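You operate a simulated robot arm through the tools that you are given. There is no shell and no other tool. Be economical: measure what you need, move in short steps, check, and stop when the job is done.

The job below is to be done with a simulated two-armed robot. You get a single attempt, and the scene is never put back.

## Task
Run the bench cylinder out and back once, fed from the yellow port.
Fine: red hose plug in, then the yellow lever open. White dial on 5 and green dial on 4 for the run. Blue hand valve ends on IN.
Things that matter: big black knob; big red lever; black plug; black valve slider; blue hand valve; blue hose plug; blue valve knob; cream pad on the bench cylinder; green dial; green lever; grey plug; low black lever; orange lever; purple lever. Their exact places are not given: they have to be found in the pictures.

Only the result counts: the job must be done as asked and must still hold three seconds after the hand-in. Knocking over, shifting, dropping, spilling or breaking anything else fails it.

## Robot
Two 6-joint arms with three-finger grippers on one trunk, on a base that drives. Base frame: it is fixed to the floor where the robot stands at the start and does not move with it; the origin is under the middle of the robot, x ahead of it, y to its left, z up; the surface under the hand at the start is at about z = 80. Units: cm, rad, N and s.
The left shoulder is at the start at [4, 14.8, 132.8], the right one opposite. With the tool pointing down near the work surface each hand reaches from about 32 to 54 cm from the robot's upright axis, wherever it stands, measured 20 degrees to its own side. Places, roughly: big black knob [40, 50, 130]; big red lever [10, 70, 130]; black valve slider [70, 30, 120]; blue hand valve [80, 20, 100]; blue valve knob [110, -20, 100]; cream pad on the bench cylinder [80, 10, 80]; green dial [60, 20, 90]; green lever [10, 70, 90]; low black lever [100, -10, 40]; orange lever [90, 10, 130]; purple lever [40, 50, 90]; red lever on the tank [120, 0, 120]; white dial [70, 10, 90]; white lever [90, -10, 100]; white valve knob [30, 60, 110]; yellow dial [50, 30, 130]. Payload 2.69 kg a hand.
The TCP of each hand is the grasp point between the finger pads, 2.9 cm short of the fingertips. In the tool frame z runs along the fingers and y along their closing line. The gripper opens to 12 cm. The gripper's body begins 7.8 cm behind the TCP.
Orientation is that of the tool frame in the base frame, as a unit quaternion [x, y, z, w]. With the fingers straight down and closing along the base's y, the tool's x points along the base's -x, its y along +y and its z along -z.

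## Interface
- The arms move only by the tool send_rows. It takes "left_targets", "right_targets" or both (then of equal length, played together; a hand with none holds still); each is a list of rows, each an object (a shift or turn left out is 0, a gripper value left out holds the last) with "travel": the shift along the tool's x, y, z in cm, a list of three; "rotation": the turn, a rotation vector about the tool's x, y, z in rad, a list of three. In form: [{"travel": [tx, ty, tz], "rotation": [wx, wy, wz]}, ...]. A call has 1 to 20 rows; each row shifts and turns the commanded pose from where the row before left it, along the tool's axes as they then stand. "left_fingers" and "right_fingers" are, for a hand that has rows, the finger opening in cm, from 0 to 12, set as the call begins (left out, the last holds). A row lasts 0.2 s, in which the tool goes at most 5 cm and 0.15 rad; a call with a longer step from one row to the next is refused whole, and so is a gripper value outside its range. A pose out of reach is approached as far as the arm can. The call stops where the force on the tool passes 90 N (or 10 N more than at its start, if that is more) or the arm is blocked; 0.2 s more then pass. The fingers move at their own pace and stop on an object; they squeeze with about 42 N. The grip force told is the motor's: it shows also when the fingers shut on nothing. Time passes only in rows, and 0.2 s behind the last, so rows that do not move let the fingers close. It gives the time, the measured TCP pose, the force on the tool (base axes), the opening and the grip force at its end, in the units of the frame above (readings bear some noise), with the torque about the TCP (base axes, N m) and any sound that the robot's microphone picked up.
- Cameras (640 x 400 px; columns grow to the right, rows downward): "scene" is now at [8.6, 4.28, 153.57]; the picture's right is [0.55, -0.83, 0.00], its down [-0.63, -0.42, -0.65] and it looks along [0.55, 0.36, -0.76] (base axes); focal length 268 px, centre (320, 200). "left" rides on the left gripper at [6.3, 0, -10.4] in its tool frame; the picture's right is [-0.01, 1.00, 0.00], its down [-0.83, 0.00, -0.56] and it looks along [-0.56, 0.00, 0.83] (tool axes); focal length 275 px, centre (320, 200). "right" rides on the right gripper at [6.3, 0, -10.4] in its tool frame; the picture's right is [0.00, 1.00, 0.00], its down [-0.83, 0.00, -0.56] and it looks along [-0.56, 0.00, 0.83] (tool axes); focal length 275 px, centre (320, 200).
- grab_frame(camera): a new picture of that camera. No time passes.
- raise_lower(by): slides the trunk up (or, below 0, down) by that many cm; the arms and the scene camera ride with it, the base frame stays. It gives what a move gives, with no picture.
- steer(legs): drives the robot by 1 to 6 legs, each [ahead, turn to the left] in cm and rad, along the robot's own axes; the way and the turn of a leg run together, so that a leg with both is an arc; at most 150 cm and 3.142 rad a leg. The arms and the cameras ride along, it lands a little off, and it stops where it bumps. It gives what a move gives.
- head_to(pan, tilt): turns the head with the scene camera to pan (to the left, within 1.501 rad either way) and tilt (down, from -0.506 to 1.204), counted from straight ahead of the robot. It gives what a move gives.
- measure_at(camera, pixels): for up to 12 pixels [column, row] of the newest picture of that camera ("zoom" is the newest enlarged one), the place [x, y, z] in the base frame of the surface seen there, good to about 0.3 cm. No time passes.
- close_up(camera, box): a new picture of the part [left, top, right, bottom] of that camera's present view, enlarged. No time passes.
- job_done(): hands the job in; it is judged then, once.

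Keep the steps short. Do not move on a guess: measure, check each grasp and each placing, and mend mistakes. In all there are 80 turns and 70 pictures (those below and enlarged ones count). Leave the grippers open and the arms clear of the work at the hand-in unless told otherwise, and finish with a single line.

The tools are called after "Call:" by a JSON object that holds its "api" and its "payload". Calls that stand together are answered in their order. send_rows: Moves the arms, as the interface text tells. Its arguments: {"type":"object","properties":{"left_targets":{"type":"array"},"left_fingers":{"type":"number"},"right_targets":{"type":"array"},"right_fingers":{"type":"number"}},"required":[]} The other tools are called the same way: raise_lower (by) slides the trunk up or down; steer (legs) drives the base; head_to (pan, tilt) turns the head that bears the scene camera; grab_frame (camera) takes a picture; measure_at (camera, pixels) gives the place of the surface under pixels of a picture; close_up (camera, box) takes an enlarged picture of a part of a camera's view; job_done () hands the job in.

At the start:

```text
t: 0.0
left_position: [28.38, 32.88, 121.89]
left_tool_rot: [0.0, 1.0, -0.001, 0.0]
left_contact_force: [0.0, 0.1, 1.0]
left_torque: [-0.02, -0.04, -0.02]
left_finger_gap: 12.0
left_finger_force: 0.1
right_position: [51.33, -1.18, 125.48]
right_tool_rot: [0.001, 1.0, 0.001, 0.0]
right_contact_force: [-0.7, 0.0, 0.6]
right_torque: [0.01, -0.02, -0.02]
right_finger_gap: 12.02
right_finger_force: 0.0
trunk travel left (down, up): [-45.5, 4.3]
robot x, y, heading: [-0.15, -0.04, -0.002]
head pan, tilt: [0.586, 0.857]
```

scene: 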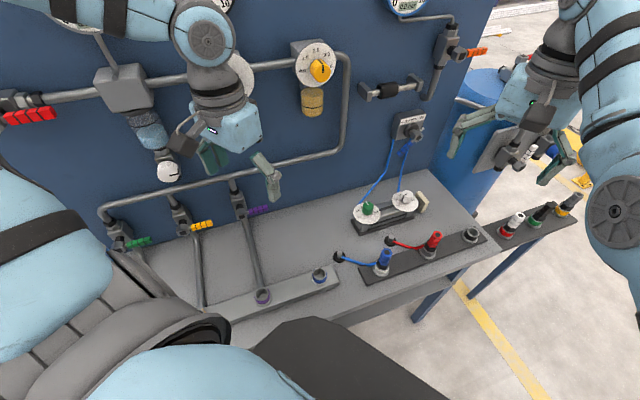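
right: 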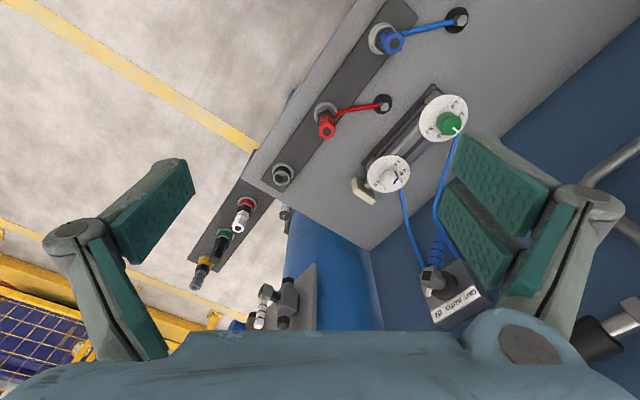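
left: 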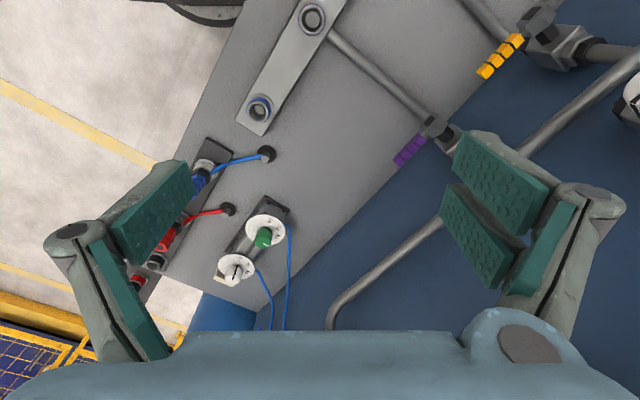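

I'll start by looking closer at the bench, the ports and the dials.

Call:
{"api": "close_up", "payload": {"camera": "scene", "box": [320, 100, 520, 290]}}

Call:
{"api": "close_up", "payload": {"camera": "scene", "box": [80, 180, 350, 340]}}

Call:
{"api": "close_up", "payload": {"camera": "right", "box": [320, 60, 520, 340]}}

```text
2.11 times, centred on (420, 195) of scene
```

zoom: 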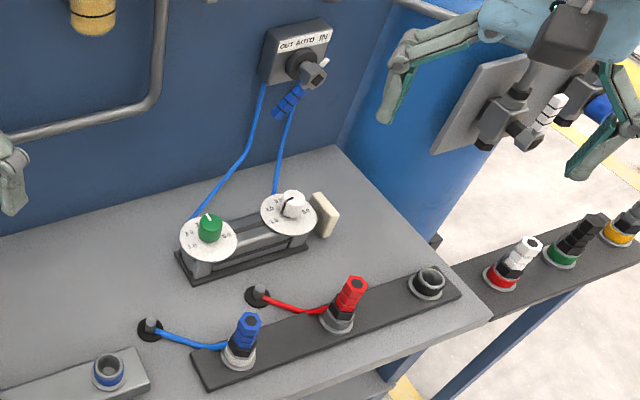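

```text
2.37 times, centred on (215, 260) of scene
```

zoom: 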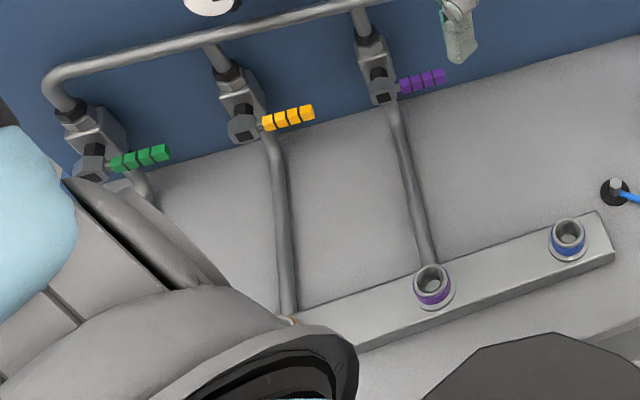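

```text
1.43 times, centred on (420, 200) of right
```

zoom: 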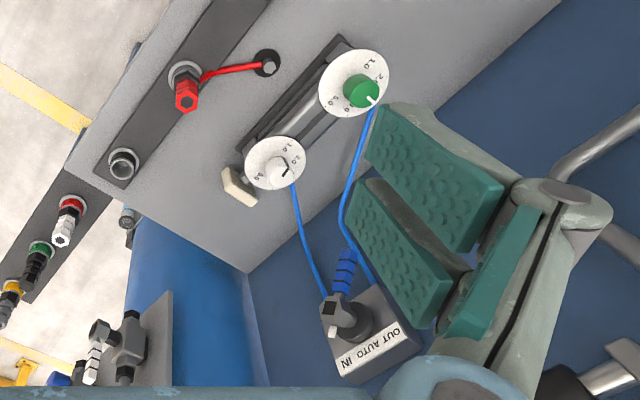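

Next I measure the main parts in the start picture.

Call:
{"api": "measure_at", "payload": {"camera": "scene", "pixels": [[434, 236], [429, 253], [385, 253], [319, 274], [262, 296], [200, 226], [368, 208], [406, 196], [412, 128], [405, 150], [470, 235], [423, 200]]}}

Call:
{"api": "head_to", "payload": {"pan": 1.1, "tilt": 0.9}}

Call:
{"api": "grab_frame", "payload": {"camera": "scene"}}

```text
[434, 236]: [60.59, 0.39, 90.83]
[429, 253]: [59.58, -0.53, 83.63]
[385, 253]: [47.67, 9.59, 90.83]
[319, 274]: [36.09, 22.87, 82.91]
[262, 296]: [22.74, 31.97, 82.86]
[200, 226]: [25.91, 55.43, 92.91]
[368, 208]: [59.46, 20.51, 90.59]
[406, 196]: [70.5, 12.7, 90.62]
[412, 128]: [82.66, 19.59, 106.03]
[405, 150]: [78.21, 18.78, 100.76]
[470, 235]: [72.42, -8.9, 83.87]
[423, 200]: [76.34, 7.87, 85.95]
```

```text
t: 0.9
left_position: [28.5, 32.82, 121.84]
left_tool_rot: [0.001, 1.0, 0.0, -0.001]
left_contact_force: [-1.1, -0.2, 0.3]
left_torque: [-0.04, -0.01, 0.02]
left_finger_gap: 12.0
left_finger_force: 0.1
right_position: [51.44, -1.19, 125.35]
right_tool_rot: [0.0, 1.0, 0.0, 0.001]
right_contact_force: [0.6, 0.3, 0.6]
right_torque: [0.0, -0.05, 0.01]
right_finger_gap: 12.02
right_finger_force: 0.1
trunk travel left (down, up): [-45.5, 4.3]
robot x, y, heading: [-0.02, -0.16, 0.002]
head pan, tilt: [1.1, 0.901]
```

```text
63 pictures are left
```

scene: 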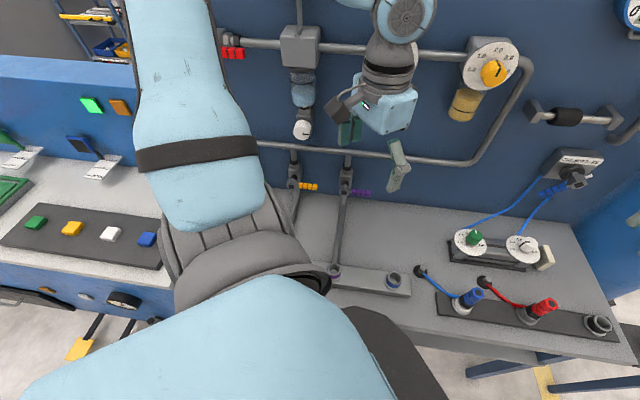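

The work line runs oblique to the robot. I'll pull the right hand in, then drive along the bench towards the red plug and turn to it.

Call:
{"api": "send_rows", "payload": {"right_targets": [{"travel": [4, -2, 0]}, {"travel": [4, -2, 0]}, {"travel": [4, -3, 0]}, {"travel": [3, -3, 0]}]}}

Call:
{"api": "steer", "payload": {"legs": [[0, -0.67], [48, 0], [0, 1.12]]}}

Call:
{"api": "head_to", "payload": {"pan": 0.3, "tilt": 0.75}}

Call:
{"api": "grab_frame", "payload": {"camera": "scene"}}

Call:
{"api": "grab_frame", "payload": {"camera": "left"}}

```text
t: 1.9
left_position: [28.36, 32.79, 121.98]
left_tool_rot: [0.0, 1.0, 0.0, 0.0]
left_contact_force: [-0.8, 0.3, 0.1]
left_torque: [0.02, 0.0, 0.02]
left_finger_gap: 12.01
left_finger_force: 0.1
right_position: [51.22, -4.64, 128.9]
right_tool_rot: [0.0, 1.0, 0.0, -0.001]
right_contact_force: [1.2, -1.0, -0.2]
right_torque: [0.01, 0.02, -0.01]
right_finger_gap: 11.98
right_finger_force: 0.1
right hand out of reach, approached as far as the arm can: row 1, 2, 3, 4
trunk travel left (down, up): [-45.5, 4.3]
robot x, y, heading: [-0.25, -0.07, -0.001]
head pan, tilt: [1.1, 0.901]
```

```text
t: 9.3
left_position: [50.03, 12.08, 121.99]
left_tool_rot: [-0.207, 0.978, 0.0, 0.0]
left_contact_force: [0.1, 0.6, 0.3]
left_torque: [-0.02, 0.02, -0.01]
left_finger_gap: 12.01
left_finger_force: 0.1
right_position: [86.26, -12.76, 128.89]
right_tool_rot: [-0.208, 0.978, 0.0, -0.001]
right_contact_force: [0.0, 0.8, 0.6]
right_torque: [0.01, 0.02, -0.01]
right_finger_gap: 12.01
right_finger_force: 0.0
trunk travel left (down, up): [-45.5, 4.3]
robot x, y, heading: [37.36, -29.88, 0.415]
head pan, tilt: [1.1, 0.901]
```

```text
t: 10.4
left_position: [49.96, 12.1, 121.96]
left_tool_rot: [-0.208, 0.978, 0.0, 0.0]
left_contact_force: [0.3, -0.6, 0.4]
left_torque: [0.02, 0.0, 0.04]
left_finger_gap: 11.98
left_finger_force: 0.1
right_position: [86.18, -12.76, 129.01]
right_tool_rot: [-0.208, 0.978, 0.0, -0.001]
right_contact_force: [0.1, -0.7, 0.7]
right_torque: [0.01, -0.01, -0.03]
right_finger_gap: 12.01
right_finger_force: 0.1
trunk travel left (down, up): [-45.5, 4.3]
robot x, y, heading: [37.6, -29.36, 0.418]
head pan, tilt: [0.3, 0.75]
```

```text
62 pictures are left
```

scene: 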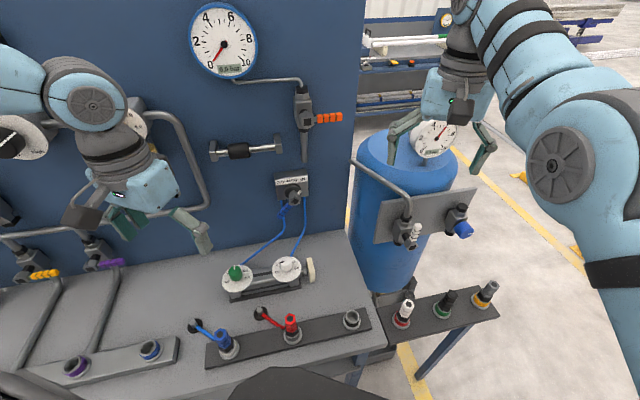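

```text
61 pictures are left
```

left: 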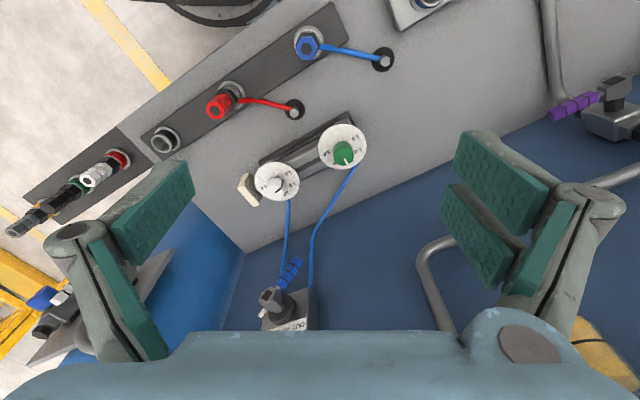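

Good view. Close-ups of dials, hand valve and plugs.

Call:
{"api": "close_up", "payload": {"camera": "scene", "box": [200, 240, 330, 320]}}

Call:
{"api": "close_up", "payload": {"camera": "scene", "box": [250, 160, 340, 230]}}

Call:
{"api": "close_up", "payload": {"camera": "left", "box": [200, 60, 400, 210]}}

Call:
{"api": "measure_at", "payload": {"camera": "scene", "pixels": [[234, 272], [286, 264], [291, 320], [293, 339], [351, 320], [292, 192], [285, 212], [298, 206], [310, 270], [292, 330]]}}

```text
4.92 times, centred on (265, 280) of scene
```

zoom: 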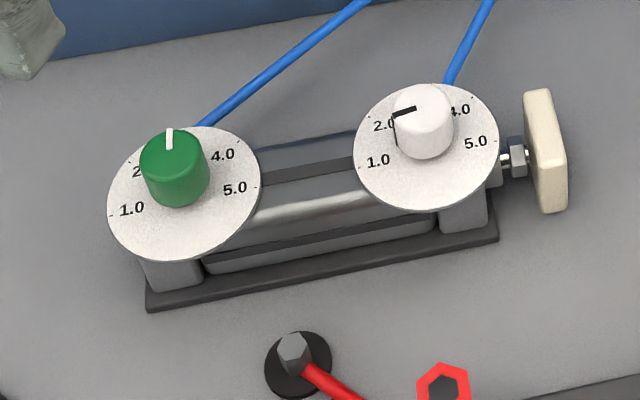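

```text
5.71 times, centred on (295, 195) of scene
```

zoom: 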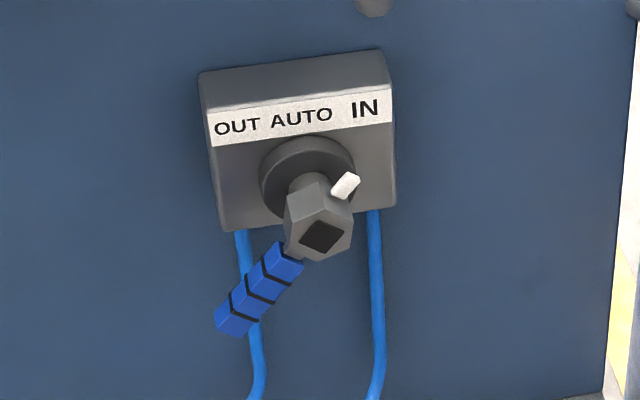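

```text
2.67 times, centred on (300, 135) of left
```

zoom: 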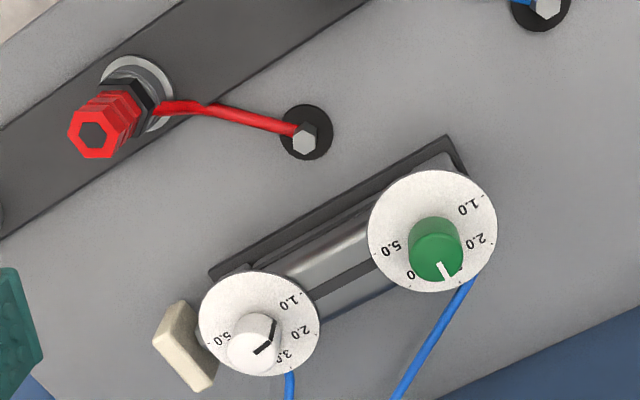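

```text
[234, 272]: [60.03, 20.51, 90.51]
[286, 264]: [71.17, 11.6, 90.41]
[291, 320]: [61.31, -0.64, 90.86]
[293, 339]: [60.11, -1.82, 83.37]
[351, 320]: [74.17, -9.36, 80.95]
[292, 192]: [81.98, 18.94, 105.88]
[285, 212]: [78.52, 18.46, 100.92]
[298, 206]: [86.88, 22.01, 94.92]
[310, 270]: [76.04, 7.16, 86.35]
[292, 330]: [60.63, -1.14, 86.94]
```

The valve is on IN, green on about 3, white on about 2. I bring the left hand above the red plug (about [60.5, -1]), with the fingers closing along the bench.

Call:
{"api": "send_rows", "payload": {"left_targets": [{"travel": [-1.1, -4, 2]}, {"travel": [-1.1, -4, 3]}, {"travel": [-1.1, -4, 3]}, {"travel": [-1.0, -4.2, 3]}, {"travel": [0, 0, 3], "rotation": [0, 0, -0.14]}, {"rotation": [0, 0, -0.14]}, {"rotation": [0, 0, -0.14]}, {"rotation": [0, 0, -0.14]}, {}], "left_fingers": 8}}

Call:
{"api": "grab_frame", "payload": {"camera": "left"}}

Call:
{"api": "grab_frame", "payload": {"camera": "scene"}}

```text
refused: row 2 steps farther than a row can; nothing moved
```

```text
57 pictures are left
```

left: 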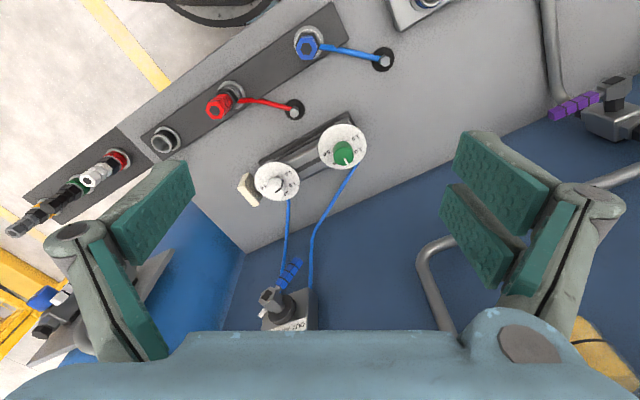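

```text
56 pictures are left
```

scene: 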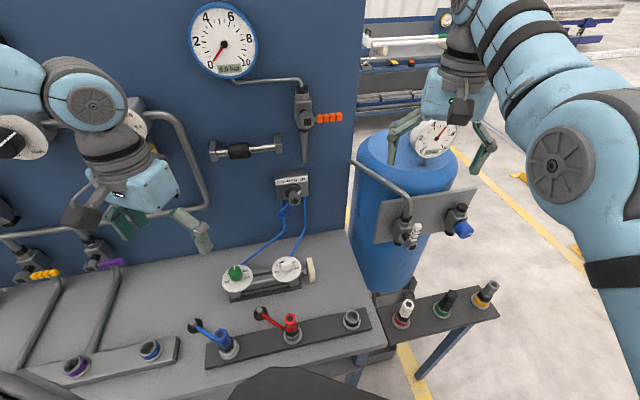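

Refused because the step was longer than a row allows, so I use smaller steps.

Call:
{"api": "send_rows", "payload": {"left_targets": [{"travel": [-0.9, -3.2, 2]}, {"travel": [-0.9, -3.2, 3]}, {"travel": [-0.9, -3.2, 3]}, {"travel": [-0.8, -3.3, 3]}, {"travel": [-0.8, -3.3, 3]}, {"travel": [0, 0, 2], "rotation": [0, 0, -0.14]}, {"rotation": [0, 0, -0.14]}, {"rotation": [0, 0, -0.14]}, {"rotation": [0, 0, -0.14]}, {}], "left_fingers": 8}}

Call:
{"api": "grab_frame", "payload": {"camera": "left"}}

```text
t: 12.6
left_position: [50.66, 7.51, 105.67]
left_tool_rot: [-0.471, 0.882, -0.002, 0.0]
left_contact_force: [-0.3, -0.2, 0.4]
left_torque: [0.03, 0.02, -0.01]
left_finger_gap: 8.01
left_finger_force: 0.1
left hand out of reach, approached as far as the arm can: row 1, 2, 3, 4, 5
right_position: [86.13, -12.75, 128.78]
right_tool_rot: [-0.208, 0.978, -0.001, -0.001]
right_contact_force: [0.9, -0.4, -0.5]
right_torque: [0.02, -0.01, 0.04]
right_finger_gap: 12.0
right_finger_force: 0.0
trunk travel left (down, up): [-45.5, 4.3]
robot x, y, heading: [37.7, -29.85, 0.422]
head pan, tilt: [0.3, 0.75]
```

```text
55 pictures are left
```

left: 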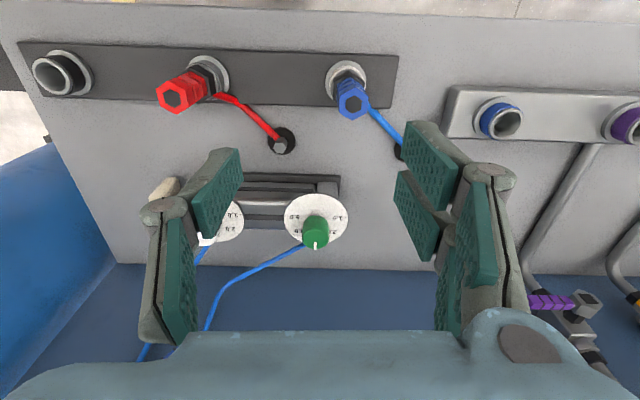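

The plug is within the arm's inner limit, so I back the base 6 cm and then resume.

Call:
{"api": "steer", "payload": {"legs": [[-6, 0]]}}

```text
t: 13.6
left_position: [45.8, 5.39, 105.33]
left_tool_rot: [-0.471, 0.882, -0.001, -0.004]
left_contact_force: [1.7, 0.3, -0.7]
left_torque: [0.01, 0.11, 0.01]
left_finger_gap: 8.0
left_finger_force: 0.2
right_position: [81.63, -14.65, 128.26]
right_tool_rot: [-0.209, 0.978, -0.001, -0.006]
right_contact_force: [1.7, 0.7, 0.1]
right_torque: [-0.05, 0.08, 0.0]
right_finger_gap: 12.01
right_finger_force: 0.2
trunk travel left (down, up): [-45.5, 4.3]
robot x, y, heading: [31.77, -31.57, 0.421]
head pan, tilt: [0.3, 0.75]
```

Call:
{"api": "send_rows", "payload": {"left_targets": [{"travel": [-0.7, -3.9, 0]}, {"travel": [-0.7, -3.9, 0]}, {}]}}

```text
t: 14.4
left_position: [46.24, 6.21, 106.0]
left_tool_rot: [-0.471, 0.882, -0.003, 0.0]
left_contact_force: [-0.7, -0.7, -0.2]
left_torque: [-0.03, 0.0, 0.0]
left_finger_gap: 8.01
left_finger_force: 0.0
left hand out of reach, approached as far as the arm can: row 1, 2
right_position: [80.78, -15.13, 128.74]
right_tool_rot: [-0.21, 0.978, -0.001, -0.001]
right_contact_force: [-0.9, 0.4, -1.0]
right_torque: [-0.01, -0.02, 0.01]
right_finger_gap: 12.02
right_finger_force: 0.0
trunk travel left (down, up): [-45.5, 4.3]
robot x, y, heading: [31.93, -32.07, 0.414]
head pan, tilt: [0.3, 0.75]
```

Call:
{"api": "send_rows", "payload": {"left_targets": [{"travel": [-4.5, 0, 0]}, {"travel": [-4.5, 0, 0]}, {}]}}

```text
t: 15.2
left_position: [50.89, 13.54, 106.19]
left_tool_rot: [-0.471, 0.882, -0.002, 0.001]
left_contact_force: [1.1, 0.3, 0.6]
left_torque: [0.01, 0.02, -0.03]
left_finger_gap: 8.0
left_finger_force: 0.2
right_position: [80.49, -15.15, 128.79]
right_tool_rot: [-0.209, 0.978, 0.001, 0.0]
right_contact_force: [0.3, 0.3, 0.6]
right_torque: [0.03, -0.02, 0.04]
right_finger_gap: 12.0
right_finger_force: 0.0
trunk travel left (down, up): [-45.5, 4.3]
robot x, y, heading: [32.15, -32.15, 0.421]
head pan, tilt: [0.3, 0.75]
```

Call:
{"api": "send_rows", "payload": {"left_targets": [{"travel": [0, -4, 0]}, {"travel": [0, -4, 0]}, {"travel": [0, -4, 0]}, {"travel": [0, -4, 0]}, {}]}}

```text
t: 16.4
left_position: [50.95, 13.27, 106.41]
left_tool_rot: [-0.47, 0.883, -0.003, 0.001]
left_contact_force: [-0.6, 0.1, 0.2]
left_torque: [0.02, -0.01, 0.02]
left_finger_gap: 8.02
left_finger_force: 0.0
left hand out of reach, approached as far as the arm can: row 1, 2, 3, 4
right_position: [80.58, -15.15, 128.94]
right_tool_rot: [-0.209, 0.978, 0.0, -0.001]
right_contact_force: [0.4, 0.2, 0.1]
right_torque: [0.0, 0.04, 0.02]
right_finger_gap: 12.02
right_finger_force: 0.0
trunk travel left (down, up): [-45.5, 4.3]
robot x, y, heading: [31.63, -31.98, 0.421]
head pan, tilt: [0.3, 0.75]
```

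Sideways is blocked at this height. I try going a little lower (tips still above everything) and then sideways.

Call:
{"api": "send_rows", "payload": {"left_targets": [{"travel": [0, 0, 4]}, {"travel": [0, 0, 4]}, {"travel": [0, -3, 0]}, {"travel": [0, -3, 0]}, {}]}}

```text
t: 17.6
left_position: [49.76, 13.26, 99.95]
left_tool_rot: [-0.47, 0.883, -0.003, 0.0]
left_contact_force: [-0.4, -0.1, 0.1]
left_torque: [0.02, -0.01, 0.01]
left_finger_gap: 8.02
left_finger_force: 0.1
left hand out of reach, approached as far as the arm can: row 1, 2, 3, 4
right_position: [80.62, -15.1, 128.85]
right_tool_rot: [-0.208, 0.978, -0.001, -0.001]
right_contact_force: [0.0, 0.0, 0.0]
right_torque: [0.02, 0.0, 0.0]
right_finger_gap: 12.0
right_finger_force: 0.0
trunk travel left (down, up): [-45.5, 4.3]
robot x, y, heading: [32.08, -31.86, 0.426]
head pan, tilt: [0.3, 0.75]
```

I raise the trunk 4 cm so the arm works lower relative to its shoulder, and test again.

Call:
{"api": "raise_lower", "payload": {"by": 4.2}}

Call:
{"api": "send_rows", "payload": {"left_targets": [{"travel": [0, 0, 4]}, {"travel": [0, 0, 2.5]}, {"travel": [0, -3, 0]}, {"travel": [0, -3, 0]}, {}]}}

Call:
{"api": "grab_frame", "payload": {"camera": "scene"}}

```text
t: 18.5
left_position: [49.81, 13.24, 104.11]
left_tool_rot: [-0.471, 0.882, -0.002, 0.001]
left_contact_force: [-0.4, -0.1, -1.1]
left_torque: [-0.03, 0.01, 0.04]
left_finger_gap: 8.03
left_finger_force: 0.1
right_position: [80.56, -15.19, 133.09]
right_tool_rot: [-0.209, 0.978, 0.0, -0.001]
right_contact_force: [0.7, 0.1, -0.3]
right_torque: [0.03, 0.02, 0.02]
right_finger_gap: 12.01
right_finger_force: 0.0
trunk travel left (down, up): [-49.7, 0.1]
robot x, y, heading: [31.77, -32.04, 0.42]
head pan, tilt: [0.3, 0.75]
```

```text
t: 19.7
left_position: [48.72, 13.66, 99.08]
left_tool_rot: [-0.47, 0.883, -0.003, 0.002]
left_contact_force: [0.4, 0.3, -0.2]
left_torque: [-0.05, 0.01, -0.01]
left_finger_gap: 8.0
left_finger_force: 0.0
left hand out of reach, approached as far as the arm can: row 1, 2, 3, 4
right_position: [80.6, -15.1, 132.96]
right_tool_rot: [-0.209, 0.978, -0.001, -0.001]
right_contact_force: [0.0, 0.5, 0.5]
right_torque: [-0.03, 0.01, 0.03]
right_finger_gap: 11.99
right_finger_force: 0.0
trunk travel left (down, up): [-49.7, 0.1]
robot x, y, heading: [32.12, -31.96, 0.423]
head pan, tilt: [0.3, 0.75]
```

```text
54 pictures are left
```

scene: 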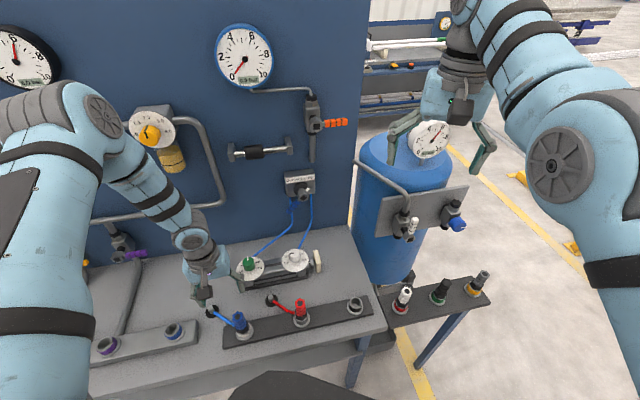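

Call:
{"api": "send_rows", "payload": {"left_targets": [{"travel": [0, 0, -3], "rotation": [0, 0, 0.14]}, {"rotation": [0, 0, 0.14]}, {"rotation": [0, 0, 0.14]}, {"rotation": [0, 0, 0.14]}, {"travel": [0, -3, 0]}, {"travel": [0, -3, 0]}, {}]}}

```text
t: 21.3
left_position: [47.77, 10.19, 103.13]
left_tool_rot: [-0.208, 0.978, -0.003, 0.002]
left_contact_force: [0.5, 0.0, -0.2]
left_torque: [0.0, 0.02, 0.01]
left_finger_gap: 7.99
left_finger_force: 0.1
left hand out of reach, approached as far as the arm can: row 5, 6
right_position: [80.54, -15.2, 132.95]
right_tool_rot: [-0.209, 0.978, -0.001, -0.001]
right_contact_force: [-0.5, 0.5, -0.8]
right_torque: [-0.03, 0.0, -0.01]
right_finger_gap: 12.0
right_finger_force: 0.1
trunk travel left (down, up): [-49.7, 0.1]
robot x, y, heading: [32.11, -31.71, 0.422]
head pan, tilt: [0.3, 0.75]
```

I need to learn which way the arms are free: test small moves of both hands in clear air.

Call:
{"api": "send_rows", "payload": {"left_targets": [{"travel": [0, 0, -4]}, {"travel": [0, 0, -4]}, {"travel": [0, 0, -4]}, {"travel": [-3, 0, 0]}, {"travel": [-3, 0, 0]}, {"travel": [-3, 0, 0]}, {"travel": [0, -2, 0]}, {"travel": [0, -2, 0]}], "right_targets": [{"travel": [0, 0, 3]}, {"travel": [0, 0, 3]}, {"travel": [0, 0, 3]}, {"travel": [2, 0, 0]}, {"travel": [2, 0, 0]}, {"travel": [2, 0, 0]}, {"travel": [0, -2, 0]}, {"travel": [0, -2, 0]}]}}

```text
t: 23.1
left_position: [51.42, 13.28, 115.03]
left_tool_rot: [-0.208, 0.978, -0.002, 0.002]
left_contact_force: [-0.1, -0.1, -0.2]
left_torque: [0.03, 0.02, -0.01]
left_finger_gap: 8.02
left_finger_force: 0.1
left hand out of reach, approached as far as the arm can: row 4, 5, 6, 7, 8
right_position: [83.98, -15.99, 125.32]
right_tool_rot: [-0.209, 0.978, 0.0, -0.003]
right_contact_force: [0.6, -0.5, 0.2]
right_torque: [0.03, 0.0, 0.03]
right_finger_gap: 11.98
right_finger_force: 0.0
right hand out of reach, approached as far as the arm can: row 1, 2, 3, 4, 5, 6, 7, 8
trunk travel left (down, up): [-49.7, 0.1]
robot x, y, heading: [31.51, -32.0, 0.424]
head pan, tilt: [0.3, 0.75]
```

Call:
{"api": "send_rows", "payload": {"left_targets": [{"travel": [0, 2, 0]}, {"travel": [0, 2, 0]}, {"travel": [0, 2, 0]}, {}], "right_targets": [{"travel": [-1, 2, 0]}, {"travel": [-1, 2, 0]}, {"travel": [-1, 2, 0]}, {}]}}

Call:
{"api": "head_to", "payload": {"pan": -0.5, "tilt": 0.4}}

Call:
{"api": "grab_frame", "payload": {"camera": "scene"}}

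Call:
{"api": "head_to", "payload": {"pan": 0.9, "tilt": 0.4}}

Call:
{"api": "grab_frame", "payload": {"camera": "scene"}}

```text
t: 24.1
left_position: [48.82, 19.21, 114.98]
left_tool_rot: [-0.209, 0.978, -0.003, 0.002]
left_contact_force: [0.7, -0.4, -0.3]
left_torque: [-0.04, 0.03, 0.02]
left_finger_gap: 7.96
left_finger_force: 0.1
right_position: [81.34, -12.49, 124.46]
right_tool_rot: [-0.209, 0.978, 0.0, -0.001]
right_contact_force: [0.2, 0.2, 0.1]
right_torque: [-0.01, 0.01, -0.01]
right_finger_gap: 11.99
right_finger_force: 0.1
right hand out of reach, approached as far as the arm can: row 1, 2, 3
trunk travel left (down, up): [-49.7, 0.1]
robot x, y, heading: [31.76, -32.14, 0.421]
head pan, tilt: [0.3, 0.75]
```

```text
t: 25.2
left_position: [48.89, 19.16, 115.07]
left_tool_rot: [-0.209, 0.978, -0.002, 0.001]
left_contact_force: [-0.4, 0.0, 0.8]
left_torque: [0.02, 0.0, 0.02]
left_finger_gap: 7.99
left_finger_force: 0.1
right_position: [81.43, -12.52, 124.5]
right_tool_rot: [-0.209, 0.978, -0.001, 0.0]
right_contact_force: [0.3, -0.8, 0.5]
right_torque: [0.0, -0.02, 0.0]
right_finger_gap: 11.99
right_finger_force: 0.1
trunk travel left (down, up): [-49.7, 0.1]
robot x, y, heading: [31.93, -31.96, 0.422]
head pan, tilt: [-0.499, 0.4]
```

```text
53 pictures are left
```

scene: 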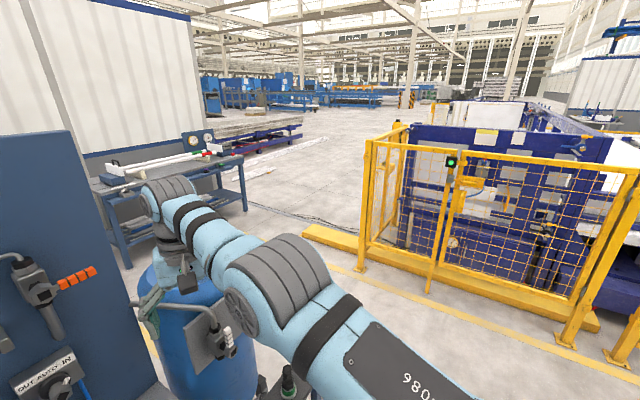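

```text
t: 26.7
left_position: [48.85, 19.18, 115.05]
left_tool_rot: [-0.209, 0.978, -0.003, 0.001]
left_contact_force: [0.1, 0.7, -0.9]
left_torque: [0.02, 0.01, -0.01]
left_finger_gap: 8.0
left_finger_force: 0.1
right_position: [81.51, -12.45, 124.39]
right_tool_rot: [-0.208, 0.978, 0.0, -0.001]
right_contact_force: [-0.4, 0.1, 0.5]
right_torque: [0.04, 0.01, 0.02]
right_finger_gap: 11.99
right_finger_force: 0.0
trunk travel left (down, up): [-49.7, 0.1]
robot x, y, heading: [32.13, -31.89, 0.42]
head pan, tilt: [0.901, 0.4]
```

```text
52 pictures are left
```

scene: 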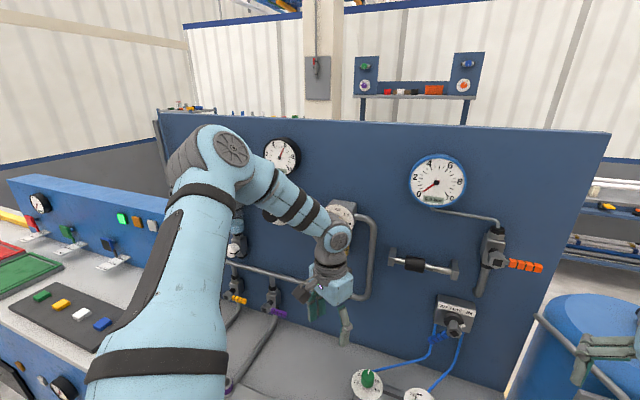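

The left arm works well to the robot's left-front, so I'll stand parallel to the bench with the wall on the left, and place the robot by driving along it.

Call:
{"api": "steer", "payload": {"legs": [[0, -1.01], [-20, 0]]}}

Call:
{"api": "head_to", "payload": {"pan": 0.9, "tilt": 0.8}}

Call:
{"api": "grab_frame", "payload": {"camera": "scene"}}

```text
t: 30.9
left_position: [67.97, -8.23, 114.86]
left_tool_rot: [0.292, 0.956, -0.002, -0.002]
left_contact_force: [0.3, 0.7, -0.3]
left_torque: [0.07, 0.01, -0.02]
left_finger_gap: 8.01
left_finger_force: 0.0
right_position: [58.56, -52.78, 124.06]
right_tool_rot: [0.291, 0.957, 0.001, -0.003]
right_contact_force: [0.7, -0.7, -1.0]
right_torque: [0.0, 0.06, 0.01]
right_finger_gap: 11.99
right_finger_force: 0.0
trunk travel left (down, up): [-49.7, 0.1]
robot x, y, heading: [15.33, -21.32, -0.595]
head pan, tilt: [0.901, 0.4]
```

```text
t: 31.8
left_position: [67.72, -8.06, 115.14]
left_tool_rot: [0.292, 0.956, -0.003, 0.0]
left_contact_force: [-0.3, -0.6, 0.6]
left_torque: [-0.02, 0.02, -0.02]
left_finger_gap: 7.98
left_finger_force: 0.1
right_position: [58.24, -52.36, 124.3]
right_tool_rot: [0.292, 0.957, 0.0, -0.001]
right_contact_force: [1.1, -0.8, 0.6]
right_torque: [0.02, 0.03, -0.01]
right_finger_gap: 12.0
right_finger_force: 0.0
trunk travel left (down, up): [-49.7, 0.1]
robot x, y, heading: [15.57, -21.07, -0.591]
head pan, tilt: [0.901, 0.799]
```

```text
51 pictures are left
```

scene: 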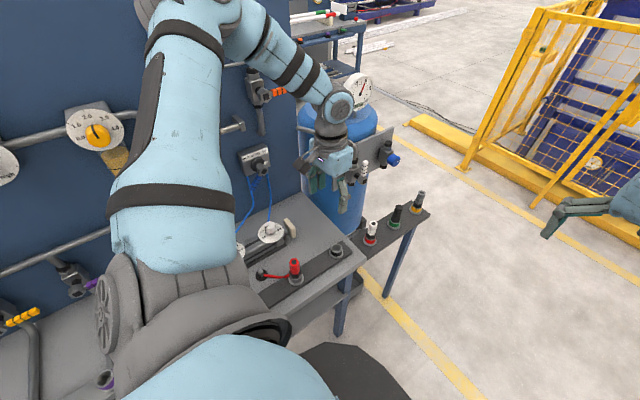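

Call:
{"api": "measure_at", "payload": {"camera": "scene", "pixels": [[294, 263], [295, 270], [295, 276], [295, 282], [263, 275], [282, 276]]}}

Call:
{"api": "close_up", "payload": {"camera": "scene", "box": [245, 240, 325, 300]}}

```text
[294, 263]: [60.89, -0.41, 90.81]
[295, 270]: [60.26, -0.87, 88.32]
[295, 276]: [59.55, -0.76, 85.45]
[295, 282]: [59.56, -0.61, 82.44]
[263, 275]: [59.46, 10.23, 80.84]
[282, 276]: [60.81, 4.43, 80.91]
```

```text
6.67 times, centred on (285, 270) of scene
```

zoom: 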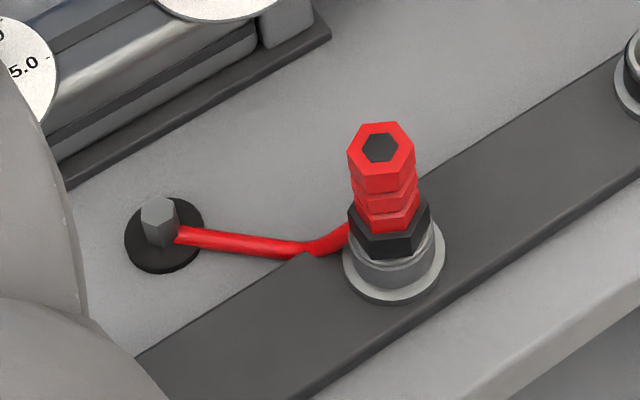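

Call:
{"api": "send_rows", "payload": {"left_targets": [{"travel": [3.27, 0.93, 2]}, {"travel": [3.27, 0.93, 2]}, {"travel": [3.27, 0.93, 2]}, {"travel": [0, 0, 2], "rotation": [0, 0, 0.15]}, {"travel": [0, 0, 2], "rotation": [0, 0, 0.15]}, {"travel": [0, 0, 2], "rotation": [0, 0, 0.15]}, {}], "left_fingers": 7}}

Call:
{"api": "grab_frame", "payload": {"camera": "left"}}

```text
t: 33.4
left_position: [62.23, -2.49, 103.72]
left_tool_rot: [0.499, 0.867, -0.003, 0.001]
left_contact_force: [0.5, 0.5, 0.5]
left_torque: [0.06, -0.04, 0.01]
left_finger_gap: 6.96
left_finger_force: 0.0
left hand out of reach, approached as far as the arm can: row 3
right_position: [58.0, -52.37, 124.32]
right_tool_rot: [0.291, 0.957, 0.001, -0.001]
right_contact_force: [-0.2, 0.0, 1.1]
right_torque: [-0.03, -0.02, 0.01]
right_finger_gap: 11.98
right_finger_force: 0.2
trunk travel left (down, up): [-49.7, 0.1]
robot x, y, heading: [15.67, -20.7, -0.591]
head pan, tilt: [0.901, 0.799]
```

```text
49 pictures are left
```

left: 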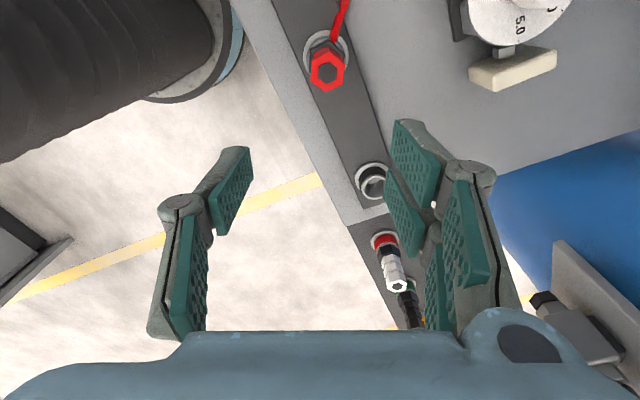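

Call:
{"api": "send_rows", "payload": {"left_targets": [{"travel": [1.0, 0.06, 3]}, {"travel": [1.0, 0.06, 3]}, {"travel": [0.46, 0, 1]}, {}]}}

Call:
{"api": "grab_frame", "payload": {"camera": "left"}}

```text
t: 34.4
left_position: [60.88, -0.22, 96.79]
left_tool_rot: [0.497, 0.868, -0.003, 0.001]
left_contact_force: [0.0, 0.0, 0.0]
left_torque: [-0.01, 0.0, 0.03]
left_finger_gap: 6.98
left_finger_force: 0.1
right_position: [58.08, -52.32, 124.37]
right_tool_rot: [0.292, 0.956, 0.0, -0.001]
right_contact_force: [0.2, -0.2, -0.6]
right_torque: [0.03, 0.02, 0.02]
right_finger_gap: 12.01
right_finger_force: 0.0
trunk travel left (down, up): [-49.7, 0.1]
robot x, y, heading: [15.3, -20.46, -0.591]
head pan, tilt: [0.901, 0.799]
```

```text
48 pictures are left
```

left: 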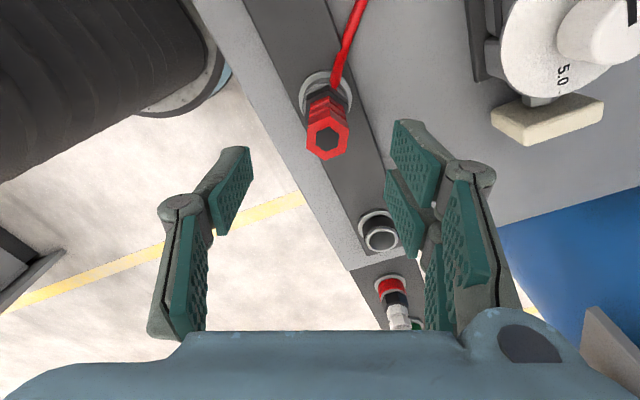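

Plug top at (327,139), where it should be within 0.4 cm. I go down and close.

Call:
{"api": "send_rows", "payload": {"left_targets": [{"travel": [-0.1, 0.4, 2.4]}, {"travel": [0, 0, 2.4]}, {"travel": [0, 0, 2.3]}, {}]}}

Call:
{"api": "grab_frame", "payload": {"camera": "left"}}

```text
t: 35.4
left_position: [60.37, 1.58, 95.01]
left_tool_rot: [0.498, 0.867, -0.003, 0.001]
left_contact_force: [0.1, -0.3, 1.0]
left_torque: [-0.02, 0.03, 0.01]
left_finger_gap: 7.0
left_finger_force: 0.0
left hand out of reach, approached as far as the arm can: row 1, 2, 3
right_position: [58.17, -52.31, 124.36]
right_tool_rot: [0.291, 0.957, 0.0, -0.001]
right_contact_force: [0.3, 0.1, 0.3]
right_torque: [-0.02, -0.01, 0.01]
right_finger_gap: 11.98
right_finger_force: 0.0
trunk travel left (down, up): [-49.7, 0.1]
robot x, y, heading: [15.08, -21.26, -0.594]
head pan, tilt: [0.901, 0.799]
```

```text
47 pictures are left
```

left: 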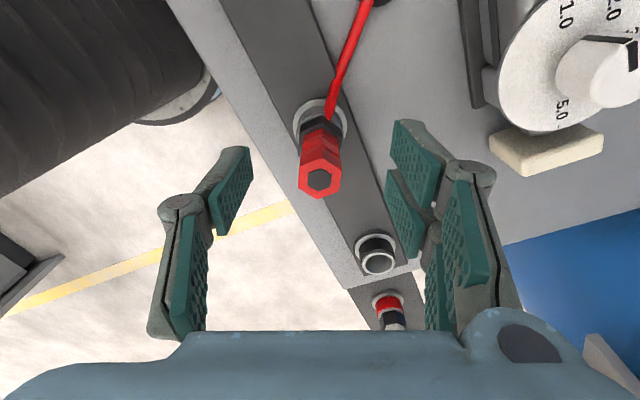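

Descending drifts off: some joint is at a limit. I back up a bit and probe which turns are free.

Call:
{"api": "send_rows", "payload": {"left_targets": [{"travel": [0, 0, -1]}, {"rotation": [0, 0.15, 0]}, {"rotation": [0, -0.15, 0]}, {"rotation": [0, -0.15, 0]}, {"rotation": [0, 0.15, 0]}, {"rotation": [0.15, 0, 0]}, {"rotation": [-0.15, 0, 0]}, {"rotation": [-0.15, 0, 0]}, {"rotation": [0.15, 0, 0]}, {"rotation": [0, 0, 0.15]}, {"rotation": [0, 0, -0.15]}, {"rotation": [0, 0, -0.15]}, {"rotation": [0, 0, 0.15]}]}}

Call:
{"api": "head_to", "payload": {"pan": 1.0, "tilt": 0.45}}

Call:
{"api": "grab_frame", "payload": {"camera": "scene"}}

```text
t: 38.2
left_position: [59.64, 0.25, 96.11]
left_tool_rot: [0.496, 0.868, -0.003, 0.0]
left_contact_force: [0.2, 0.4, -0.3]
left_torque: [-0.01, -0.02, 0.02]
left_finger_gap: 6.99
left_finger_force: 0.1
left hand out of reach, approached as far as the arm can: row 2, 4
right_position: [58.19, -52.4, 124.47]
right_tool_rot: [0.292, 0.956, 0.0, -0.001]
right_contact_force: [0.4, -0.7, -0.3]
right_torque: [-0.03, 0.01, 0.05]
right_finger_gap: 11.99
right_finger_force: 0.0
trunk travel left (down, up): [-49.7, 0.1]
robot x, y, heading: [15.35, -20.84, -0.593]
head pan, tilt: [0.901, 0.799]
```

```text
t: 39.0
left_position: [59.54, 0.18, 96.03]
left_tool_rot: [0.497, 0.868, -0.002, 0.002]
left_contact_force: [0.6, -0.2, -0.3]
left_torque: [0.0, 0.02, -0.01]
left_finger_gap: 6.99
left_finger_force: 0.0
right_position: [57.98, -52.39, 124.47]
right_tool_rot: [0.292, 0.956, -0.001, -0.001]
right_contact_force: [0.0, 0.8, 0.1]
right_torque: [-0.02, -0.06, 0.02]
right_finger_gap: 11.99
right_finger_force: 0.0
trunk travel left (down, up): [-49.7, 0.1]
robot x, y, heading: [15.62, -20.79, -0.589]
head pan, tilt: [1.0, 0.45]
```

```text
46 pictures are left
```

scene: 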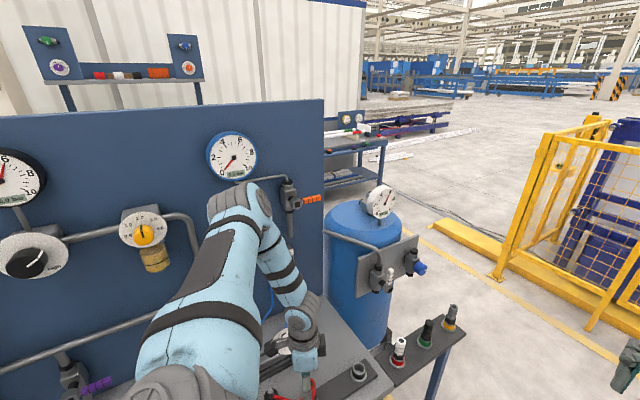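

It behaves like a wrist singularity (forearm nearly in line with the tool). I lift, drive 12 cm back along the bench and reach further out so that the wrist stays bent.

Call:
{"api": "send_rows", "payload": {"left_targets": [{"travel": [0, 0, -4]}, {"travel": [0, 0, -4]}, {}]}}

Call:
{"api": "steer", "payload": {"legs": [[-12, 0]]}}

Call:
{"api": "send_rows", "payload": {"left_targets": [{"travel": [-2.7, 1.3, 0]}, {"travel": [-2.7, 1.3, 0]}, {"travel": [-2.7, 1.3, 0]}, {"travel": [-2.7, 1.3, 0]}, {}]}}

```text
t: 39.8
left_position: [59.47, -1.88, 103.22]
left_tool_rot: [0.498, 0.867, -0.002, 0.0]
left_contact_force: [0.1, -1.1, -0.6]
left_torque: [0.01, 0.03, -0.02]
left_finger_gap: 7.0
left_finger_force: 0.0
left hand out of reach, approached as far as the arm can: row 2
right_position: [58.26, -52.59, 124.23]
right_tool_rot: [0.291, 0.957, 0.001, -0.002]
right_contact_force: [1.0, -0.6, -0.4]
right_torque: [0.0, 0.01, 0.01]
right_finger_gap: 11.99
right_finger_force: 0.0
trunk travel left (down, up): [-49.7, 0.1]
robot x, y, heading: [15.5, -21.05, -0.593]
head pan, tilt: [1.0, 0.45]
```

```text
t: 41.0
left_position: [50.29, 4.33, 103.03]
left_tool_rot: [0.497, 0.868, -0.001, -0.003]
left_contact_force: [0.6, -0.5, -0.9]
left_torque: [0.03, 0.04, -0.05]
left_finger_gap: 7.0
left_finger_force: 0.0
right_position: [48.99, -46.27, 123.94]
right_tool_rot: [0.293, 0.956, 0.001, -0.004]
right_contact_force: [0.8, -1.1, -1.0]
right_torque: [0.05, 0.04, 0.01]
right_finger_gap: 11.99
right_finger_force: 0.0
trunk travel left (down, up): [-49.7, 0.1]
robot x, y, heading: [5.17, -14.5, -0.593]
head pan, tilt: [1.0, 0.45]
```

```text
t: 42.2
left_position: [59.69, -2.06, 103.17]
left_tool_rot: [0.498, 0.867, -0.001, 0.001]
left_contact_force: [-0.3, 0.9, -0.4]
left_torque: [-0.01, -0.01, 0.02]
left_finger_gap: 6.98
left_finger_force: 0.0
right_position: [48.39, -45.99, 124.4]
right_tool_rot: [0.292, 0.956, 0.001, -0.002]
right_contact_force: [-0.1, 0.0, -0.5]
right_torque: [0.0, -0.01, -0.02]
right_finger_gap: 11.97
right_finger_force: 0.0
trunk travel left (down, up): [-49.7, 0.1]
robot x, y, heading: [5.65, -14.29, -0.59]
head pan, tilt: [1.0, 0.45]
```

Call:
{"api": "send_rows", "payload": {"left_targets": [{"travel": [0.45, 1.19, 1]}, {"travel": [0.44, 1.19, 2]}, {"travel": [0, 0, 2]}, {"travel": [0, 0, 2]}, {}]}}

Call:
{"api": "grab_frame", "payload": {"camera": "left"}}

```text
t: 43.4
left_position: [59.48, 0.62, 99.85]
left_tool_rot: [0.498, 0.867, -0.003, 0.001]
left_contact_force: [0.1, 0.3, 0.3]
left_torque: [0.01, 0.0, 0.0]
left_finger_gap: 7.01
left_finger_force: 0.1
left hand out of reach, approached as far as the arm can: row 2, 3, 4
right_position: [48.31, -45.89, 124.32]
right_tool_rot: [0.293, 0.956, 0.0, -0.001]
right_contact_force: [-1.4, 0.8, 0.3]
right_torque: [-0.01, -0.01, 0.04]
right_finger_gap: 12.01
right_finger_force: 0.0
trunk travel left (down, up): [-49.7, 0.1]
robot x, y, heading: [5.71, -14.37, -0.593]
head pan, tilt: [1.0, 0.45]
```

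```text
45 pictures are left
```

left: 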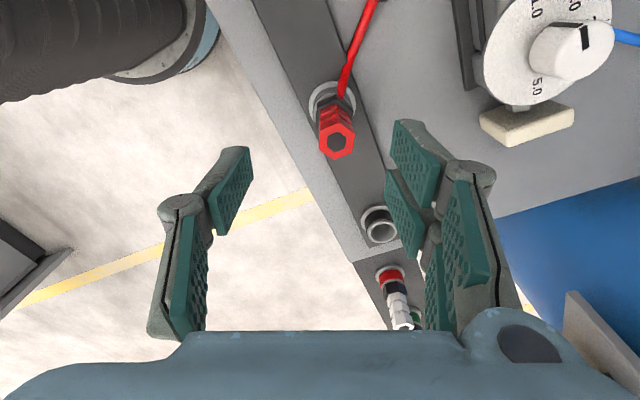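

I look at the arm itself to understand the joint configuration, measuring its joints.

Call:
{"api": "grab_frame", "payload": {"camera": "scene"}}

```text
44 pictures are left
```

scene: 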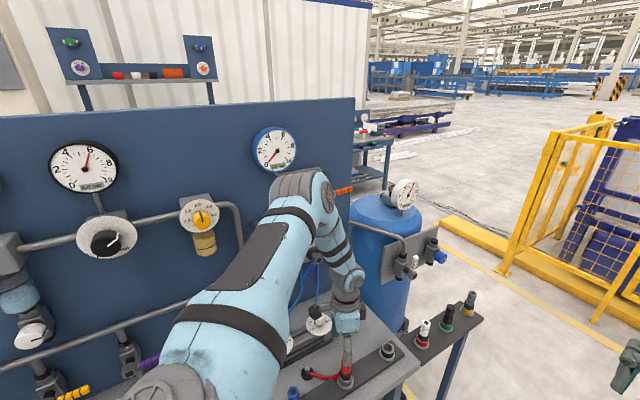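

Call:
{"api": "measure_at", "payload": {"camera": "scene", "pixels": [[325, 193], [300, 182], [347, 288], [330, 235], [345, 262], [255, 250], [222, 320], [180, 385], [212, 388], [348, 322], [348, 345]]}}

```text
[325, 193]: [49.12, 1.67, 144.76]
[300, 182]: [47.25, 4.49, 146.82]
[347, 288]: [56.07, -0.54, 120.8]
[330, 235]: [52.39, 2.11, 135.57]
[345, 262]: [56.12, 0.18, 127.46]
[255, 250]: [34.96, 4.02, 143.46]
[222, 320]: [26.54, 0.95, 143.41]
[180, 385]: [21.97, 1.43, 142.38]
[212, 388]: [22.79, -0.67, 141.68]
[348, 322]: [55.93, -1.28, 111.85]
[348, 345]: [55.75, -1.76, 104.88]
```

The forearm is steep (close to in line with the tool). Lowering the trunk while lifting the hand will flatten it. I do it in alternating steps.

Call:
{"api": "send_rows", "payload": {"left_targets": [{"travel": [0, 0, -4]}, {"travel": [0, 0, -4]}, {"travel": [0, 0, -4]}, {}]}}

Call:
{"api": "raise_lower", "payload": {"by": -12}}

Call:
{"api": "send_rows", "payload": {"left_targets": [{"travel": [0, 0, -4]}, {"travel": [0, 0, -4]}, {"travel": [0, 0, -4]}, {}]}}

Call:
{"api": "raise_lower", "payload": {"by": -12}}

Call:
{"api": "grab_frame", "payload": {"camera": "scene"}}

```text
t: 44.4
left_position: [59.35, 0.78, 111.77]
left_tool_rot: [0.498, 0.867, -0.002, 0.001]
left_contact_force: [0.0, 0.3, -1.2]
left_torque: [0.01, 0.0, 0.0]
left_finger_gap: 6.99
left_finger_force: 0.0
right_position: [48.39, -45.93, 124.3]
right_tool_rot: [0.292, 0.956, 0.001, -0.002]
right_contact_force: [0.2, -0.7, 0.4]
right_torque: [-0.03, -0.01, -0.03]
right_finger_gap: 12.02
right_finger_force: 0.0
trunk travel left (down, up): [-49.7, 0.1]
robot x, y, heading: [5.68, -14.35, -0.593]
head pan, tilt: [1.0, 0.45]
```

```text
t: 45.9
left_position: [59.39, 0.77, 99.65]
left_tool_rot: [0.498, 0.867, -0.003, 0.002]
left_contact_force: [-0.8, 0.0, -0.8]
left_torque: [0.04, -0.02, -0.01]
left_finger_gap: 7.0
left_finger_force: 0.0
right_position: [48.33, -45.88, 112.38]
right_tool_rot: [0.293, 0.956, -0.001, -0.001]
right_contact_force: [0.0, -0.4, -0.2]
right_torque: [-0.03, 0.02, 0.04]
right_finger_gap: 12.01
right_finger_force: 0.0
trunk travel left (down, up): [-37.7, 12.1]
robot x, y, heading: [5.59, -14.31, -0.592]
head pan, tilt: [1.0, 0.45]
```

```text
t: 46.9
left_position: [59.34, 0.98, 111.75]
left_tool_rot: [0.499, 0.867, -0.002, 0.001]
left_contact_force: [0.1, -0.2, -0.1]
left_torque: [0.03, 0.02, 0.02]
left_finger_gap: 7.03
left_finger_force: 0.1
right_position: [48.28, -45.97, 112.37]
right_tool_rot: [0.292, 0.956, 0.001, -0.002]
right_contact_force: [0.4, 0.9, 0.3]
right_torque: [0.02, 0.01, 0.02]
right_finger_gap: 11.98
right_finger_force: 0.0
trunk travel left (down, up): [-37.7, 12.1]
robot x, y, heading: [5.59, -14.46, -0.592]
head pan, tilt: [1.0, 0.45]
```

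```text
t: 48.4
left_position: [59.26, 1.09, 99.86]
left_tool_rot: [0.497, 0.868, -0.003, 0.001]
left_contact_force: [-0.3, 0.0, 0.3]
left_torque: [-0.01, -0.04, -0.02]
left_finger_gap: 6.99
left_finger_force: 0.0
right_position: [48.24, -45.96, 100.41]
right_tool_rot: [0.292, 0.956, 0.001, -0.001]
right_contact_force: [0.1, -1.3, 0.5]
right_torque: [0.01, 0.0, 0.01]
right_finger_gap: 11.99
right_finger_force: 0.0
trunk travel left (down, up): [-25.7, 24.1]
robot x, y, heading: [5.61, -13.93, -0.592]
head pan, tilt: [1.0, 0.45]
```

```text
43 pictures are left
```

scene: 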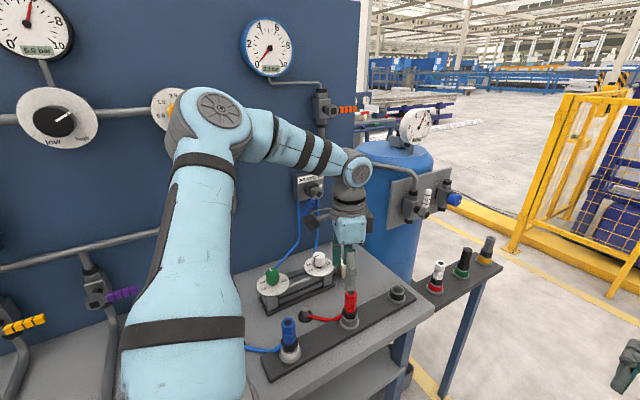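

Now the arm is in good posture. Over the plug, then down.

Call:
{"api": "send_rows", "payload": {"left_targets": [{"travel": [-1.0, 0.6, 0]}, {"travel": [-1.05, 0.57, 0]}, {"travel": [0, 0, 3.5]}, {}]}}

Call:
{"api": "grab_frame", "payload": {"camera": "left"}}

```text
t: 49.4
left_position: [61.18, -0.21, 96.44]
left_tool_rot: [0.497, 0.868, -0.003, 0.002]
left_contact_force: [-0.4, 0.0, -0.9]
left_torque: [-0.03, 0.02, 0.0]
left_finger_gap: 6.99
left_finger_force: 0.1
right_position: [48.23, -45.92, 100.4]
right_tool_rot: [0.292, 0.956, 0.0, -0.001]
right_contact_force: [-0.1, 0.9, -0.1]
right_torque: [-0.01, 0.04, 0.0]
right_finger_gap: 12.0
right_finger_force: 0.0
trunk travel left (down, up): [-25.7, 24.1]
robot x, y, heading: [5.71, -14.31, -0.592]
head pan, tilt: [1.0, 0.45]
```

```text
42 pictures are left
```

left: 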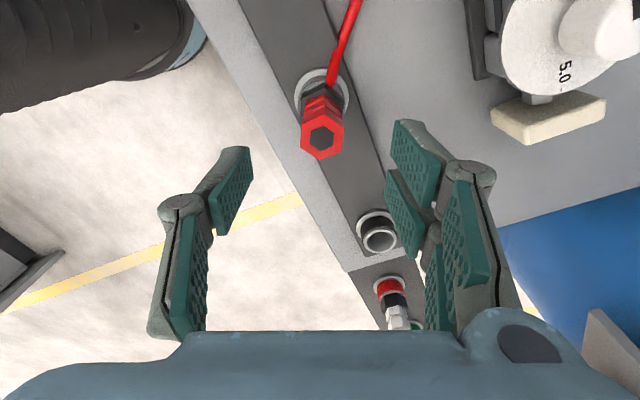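

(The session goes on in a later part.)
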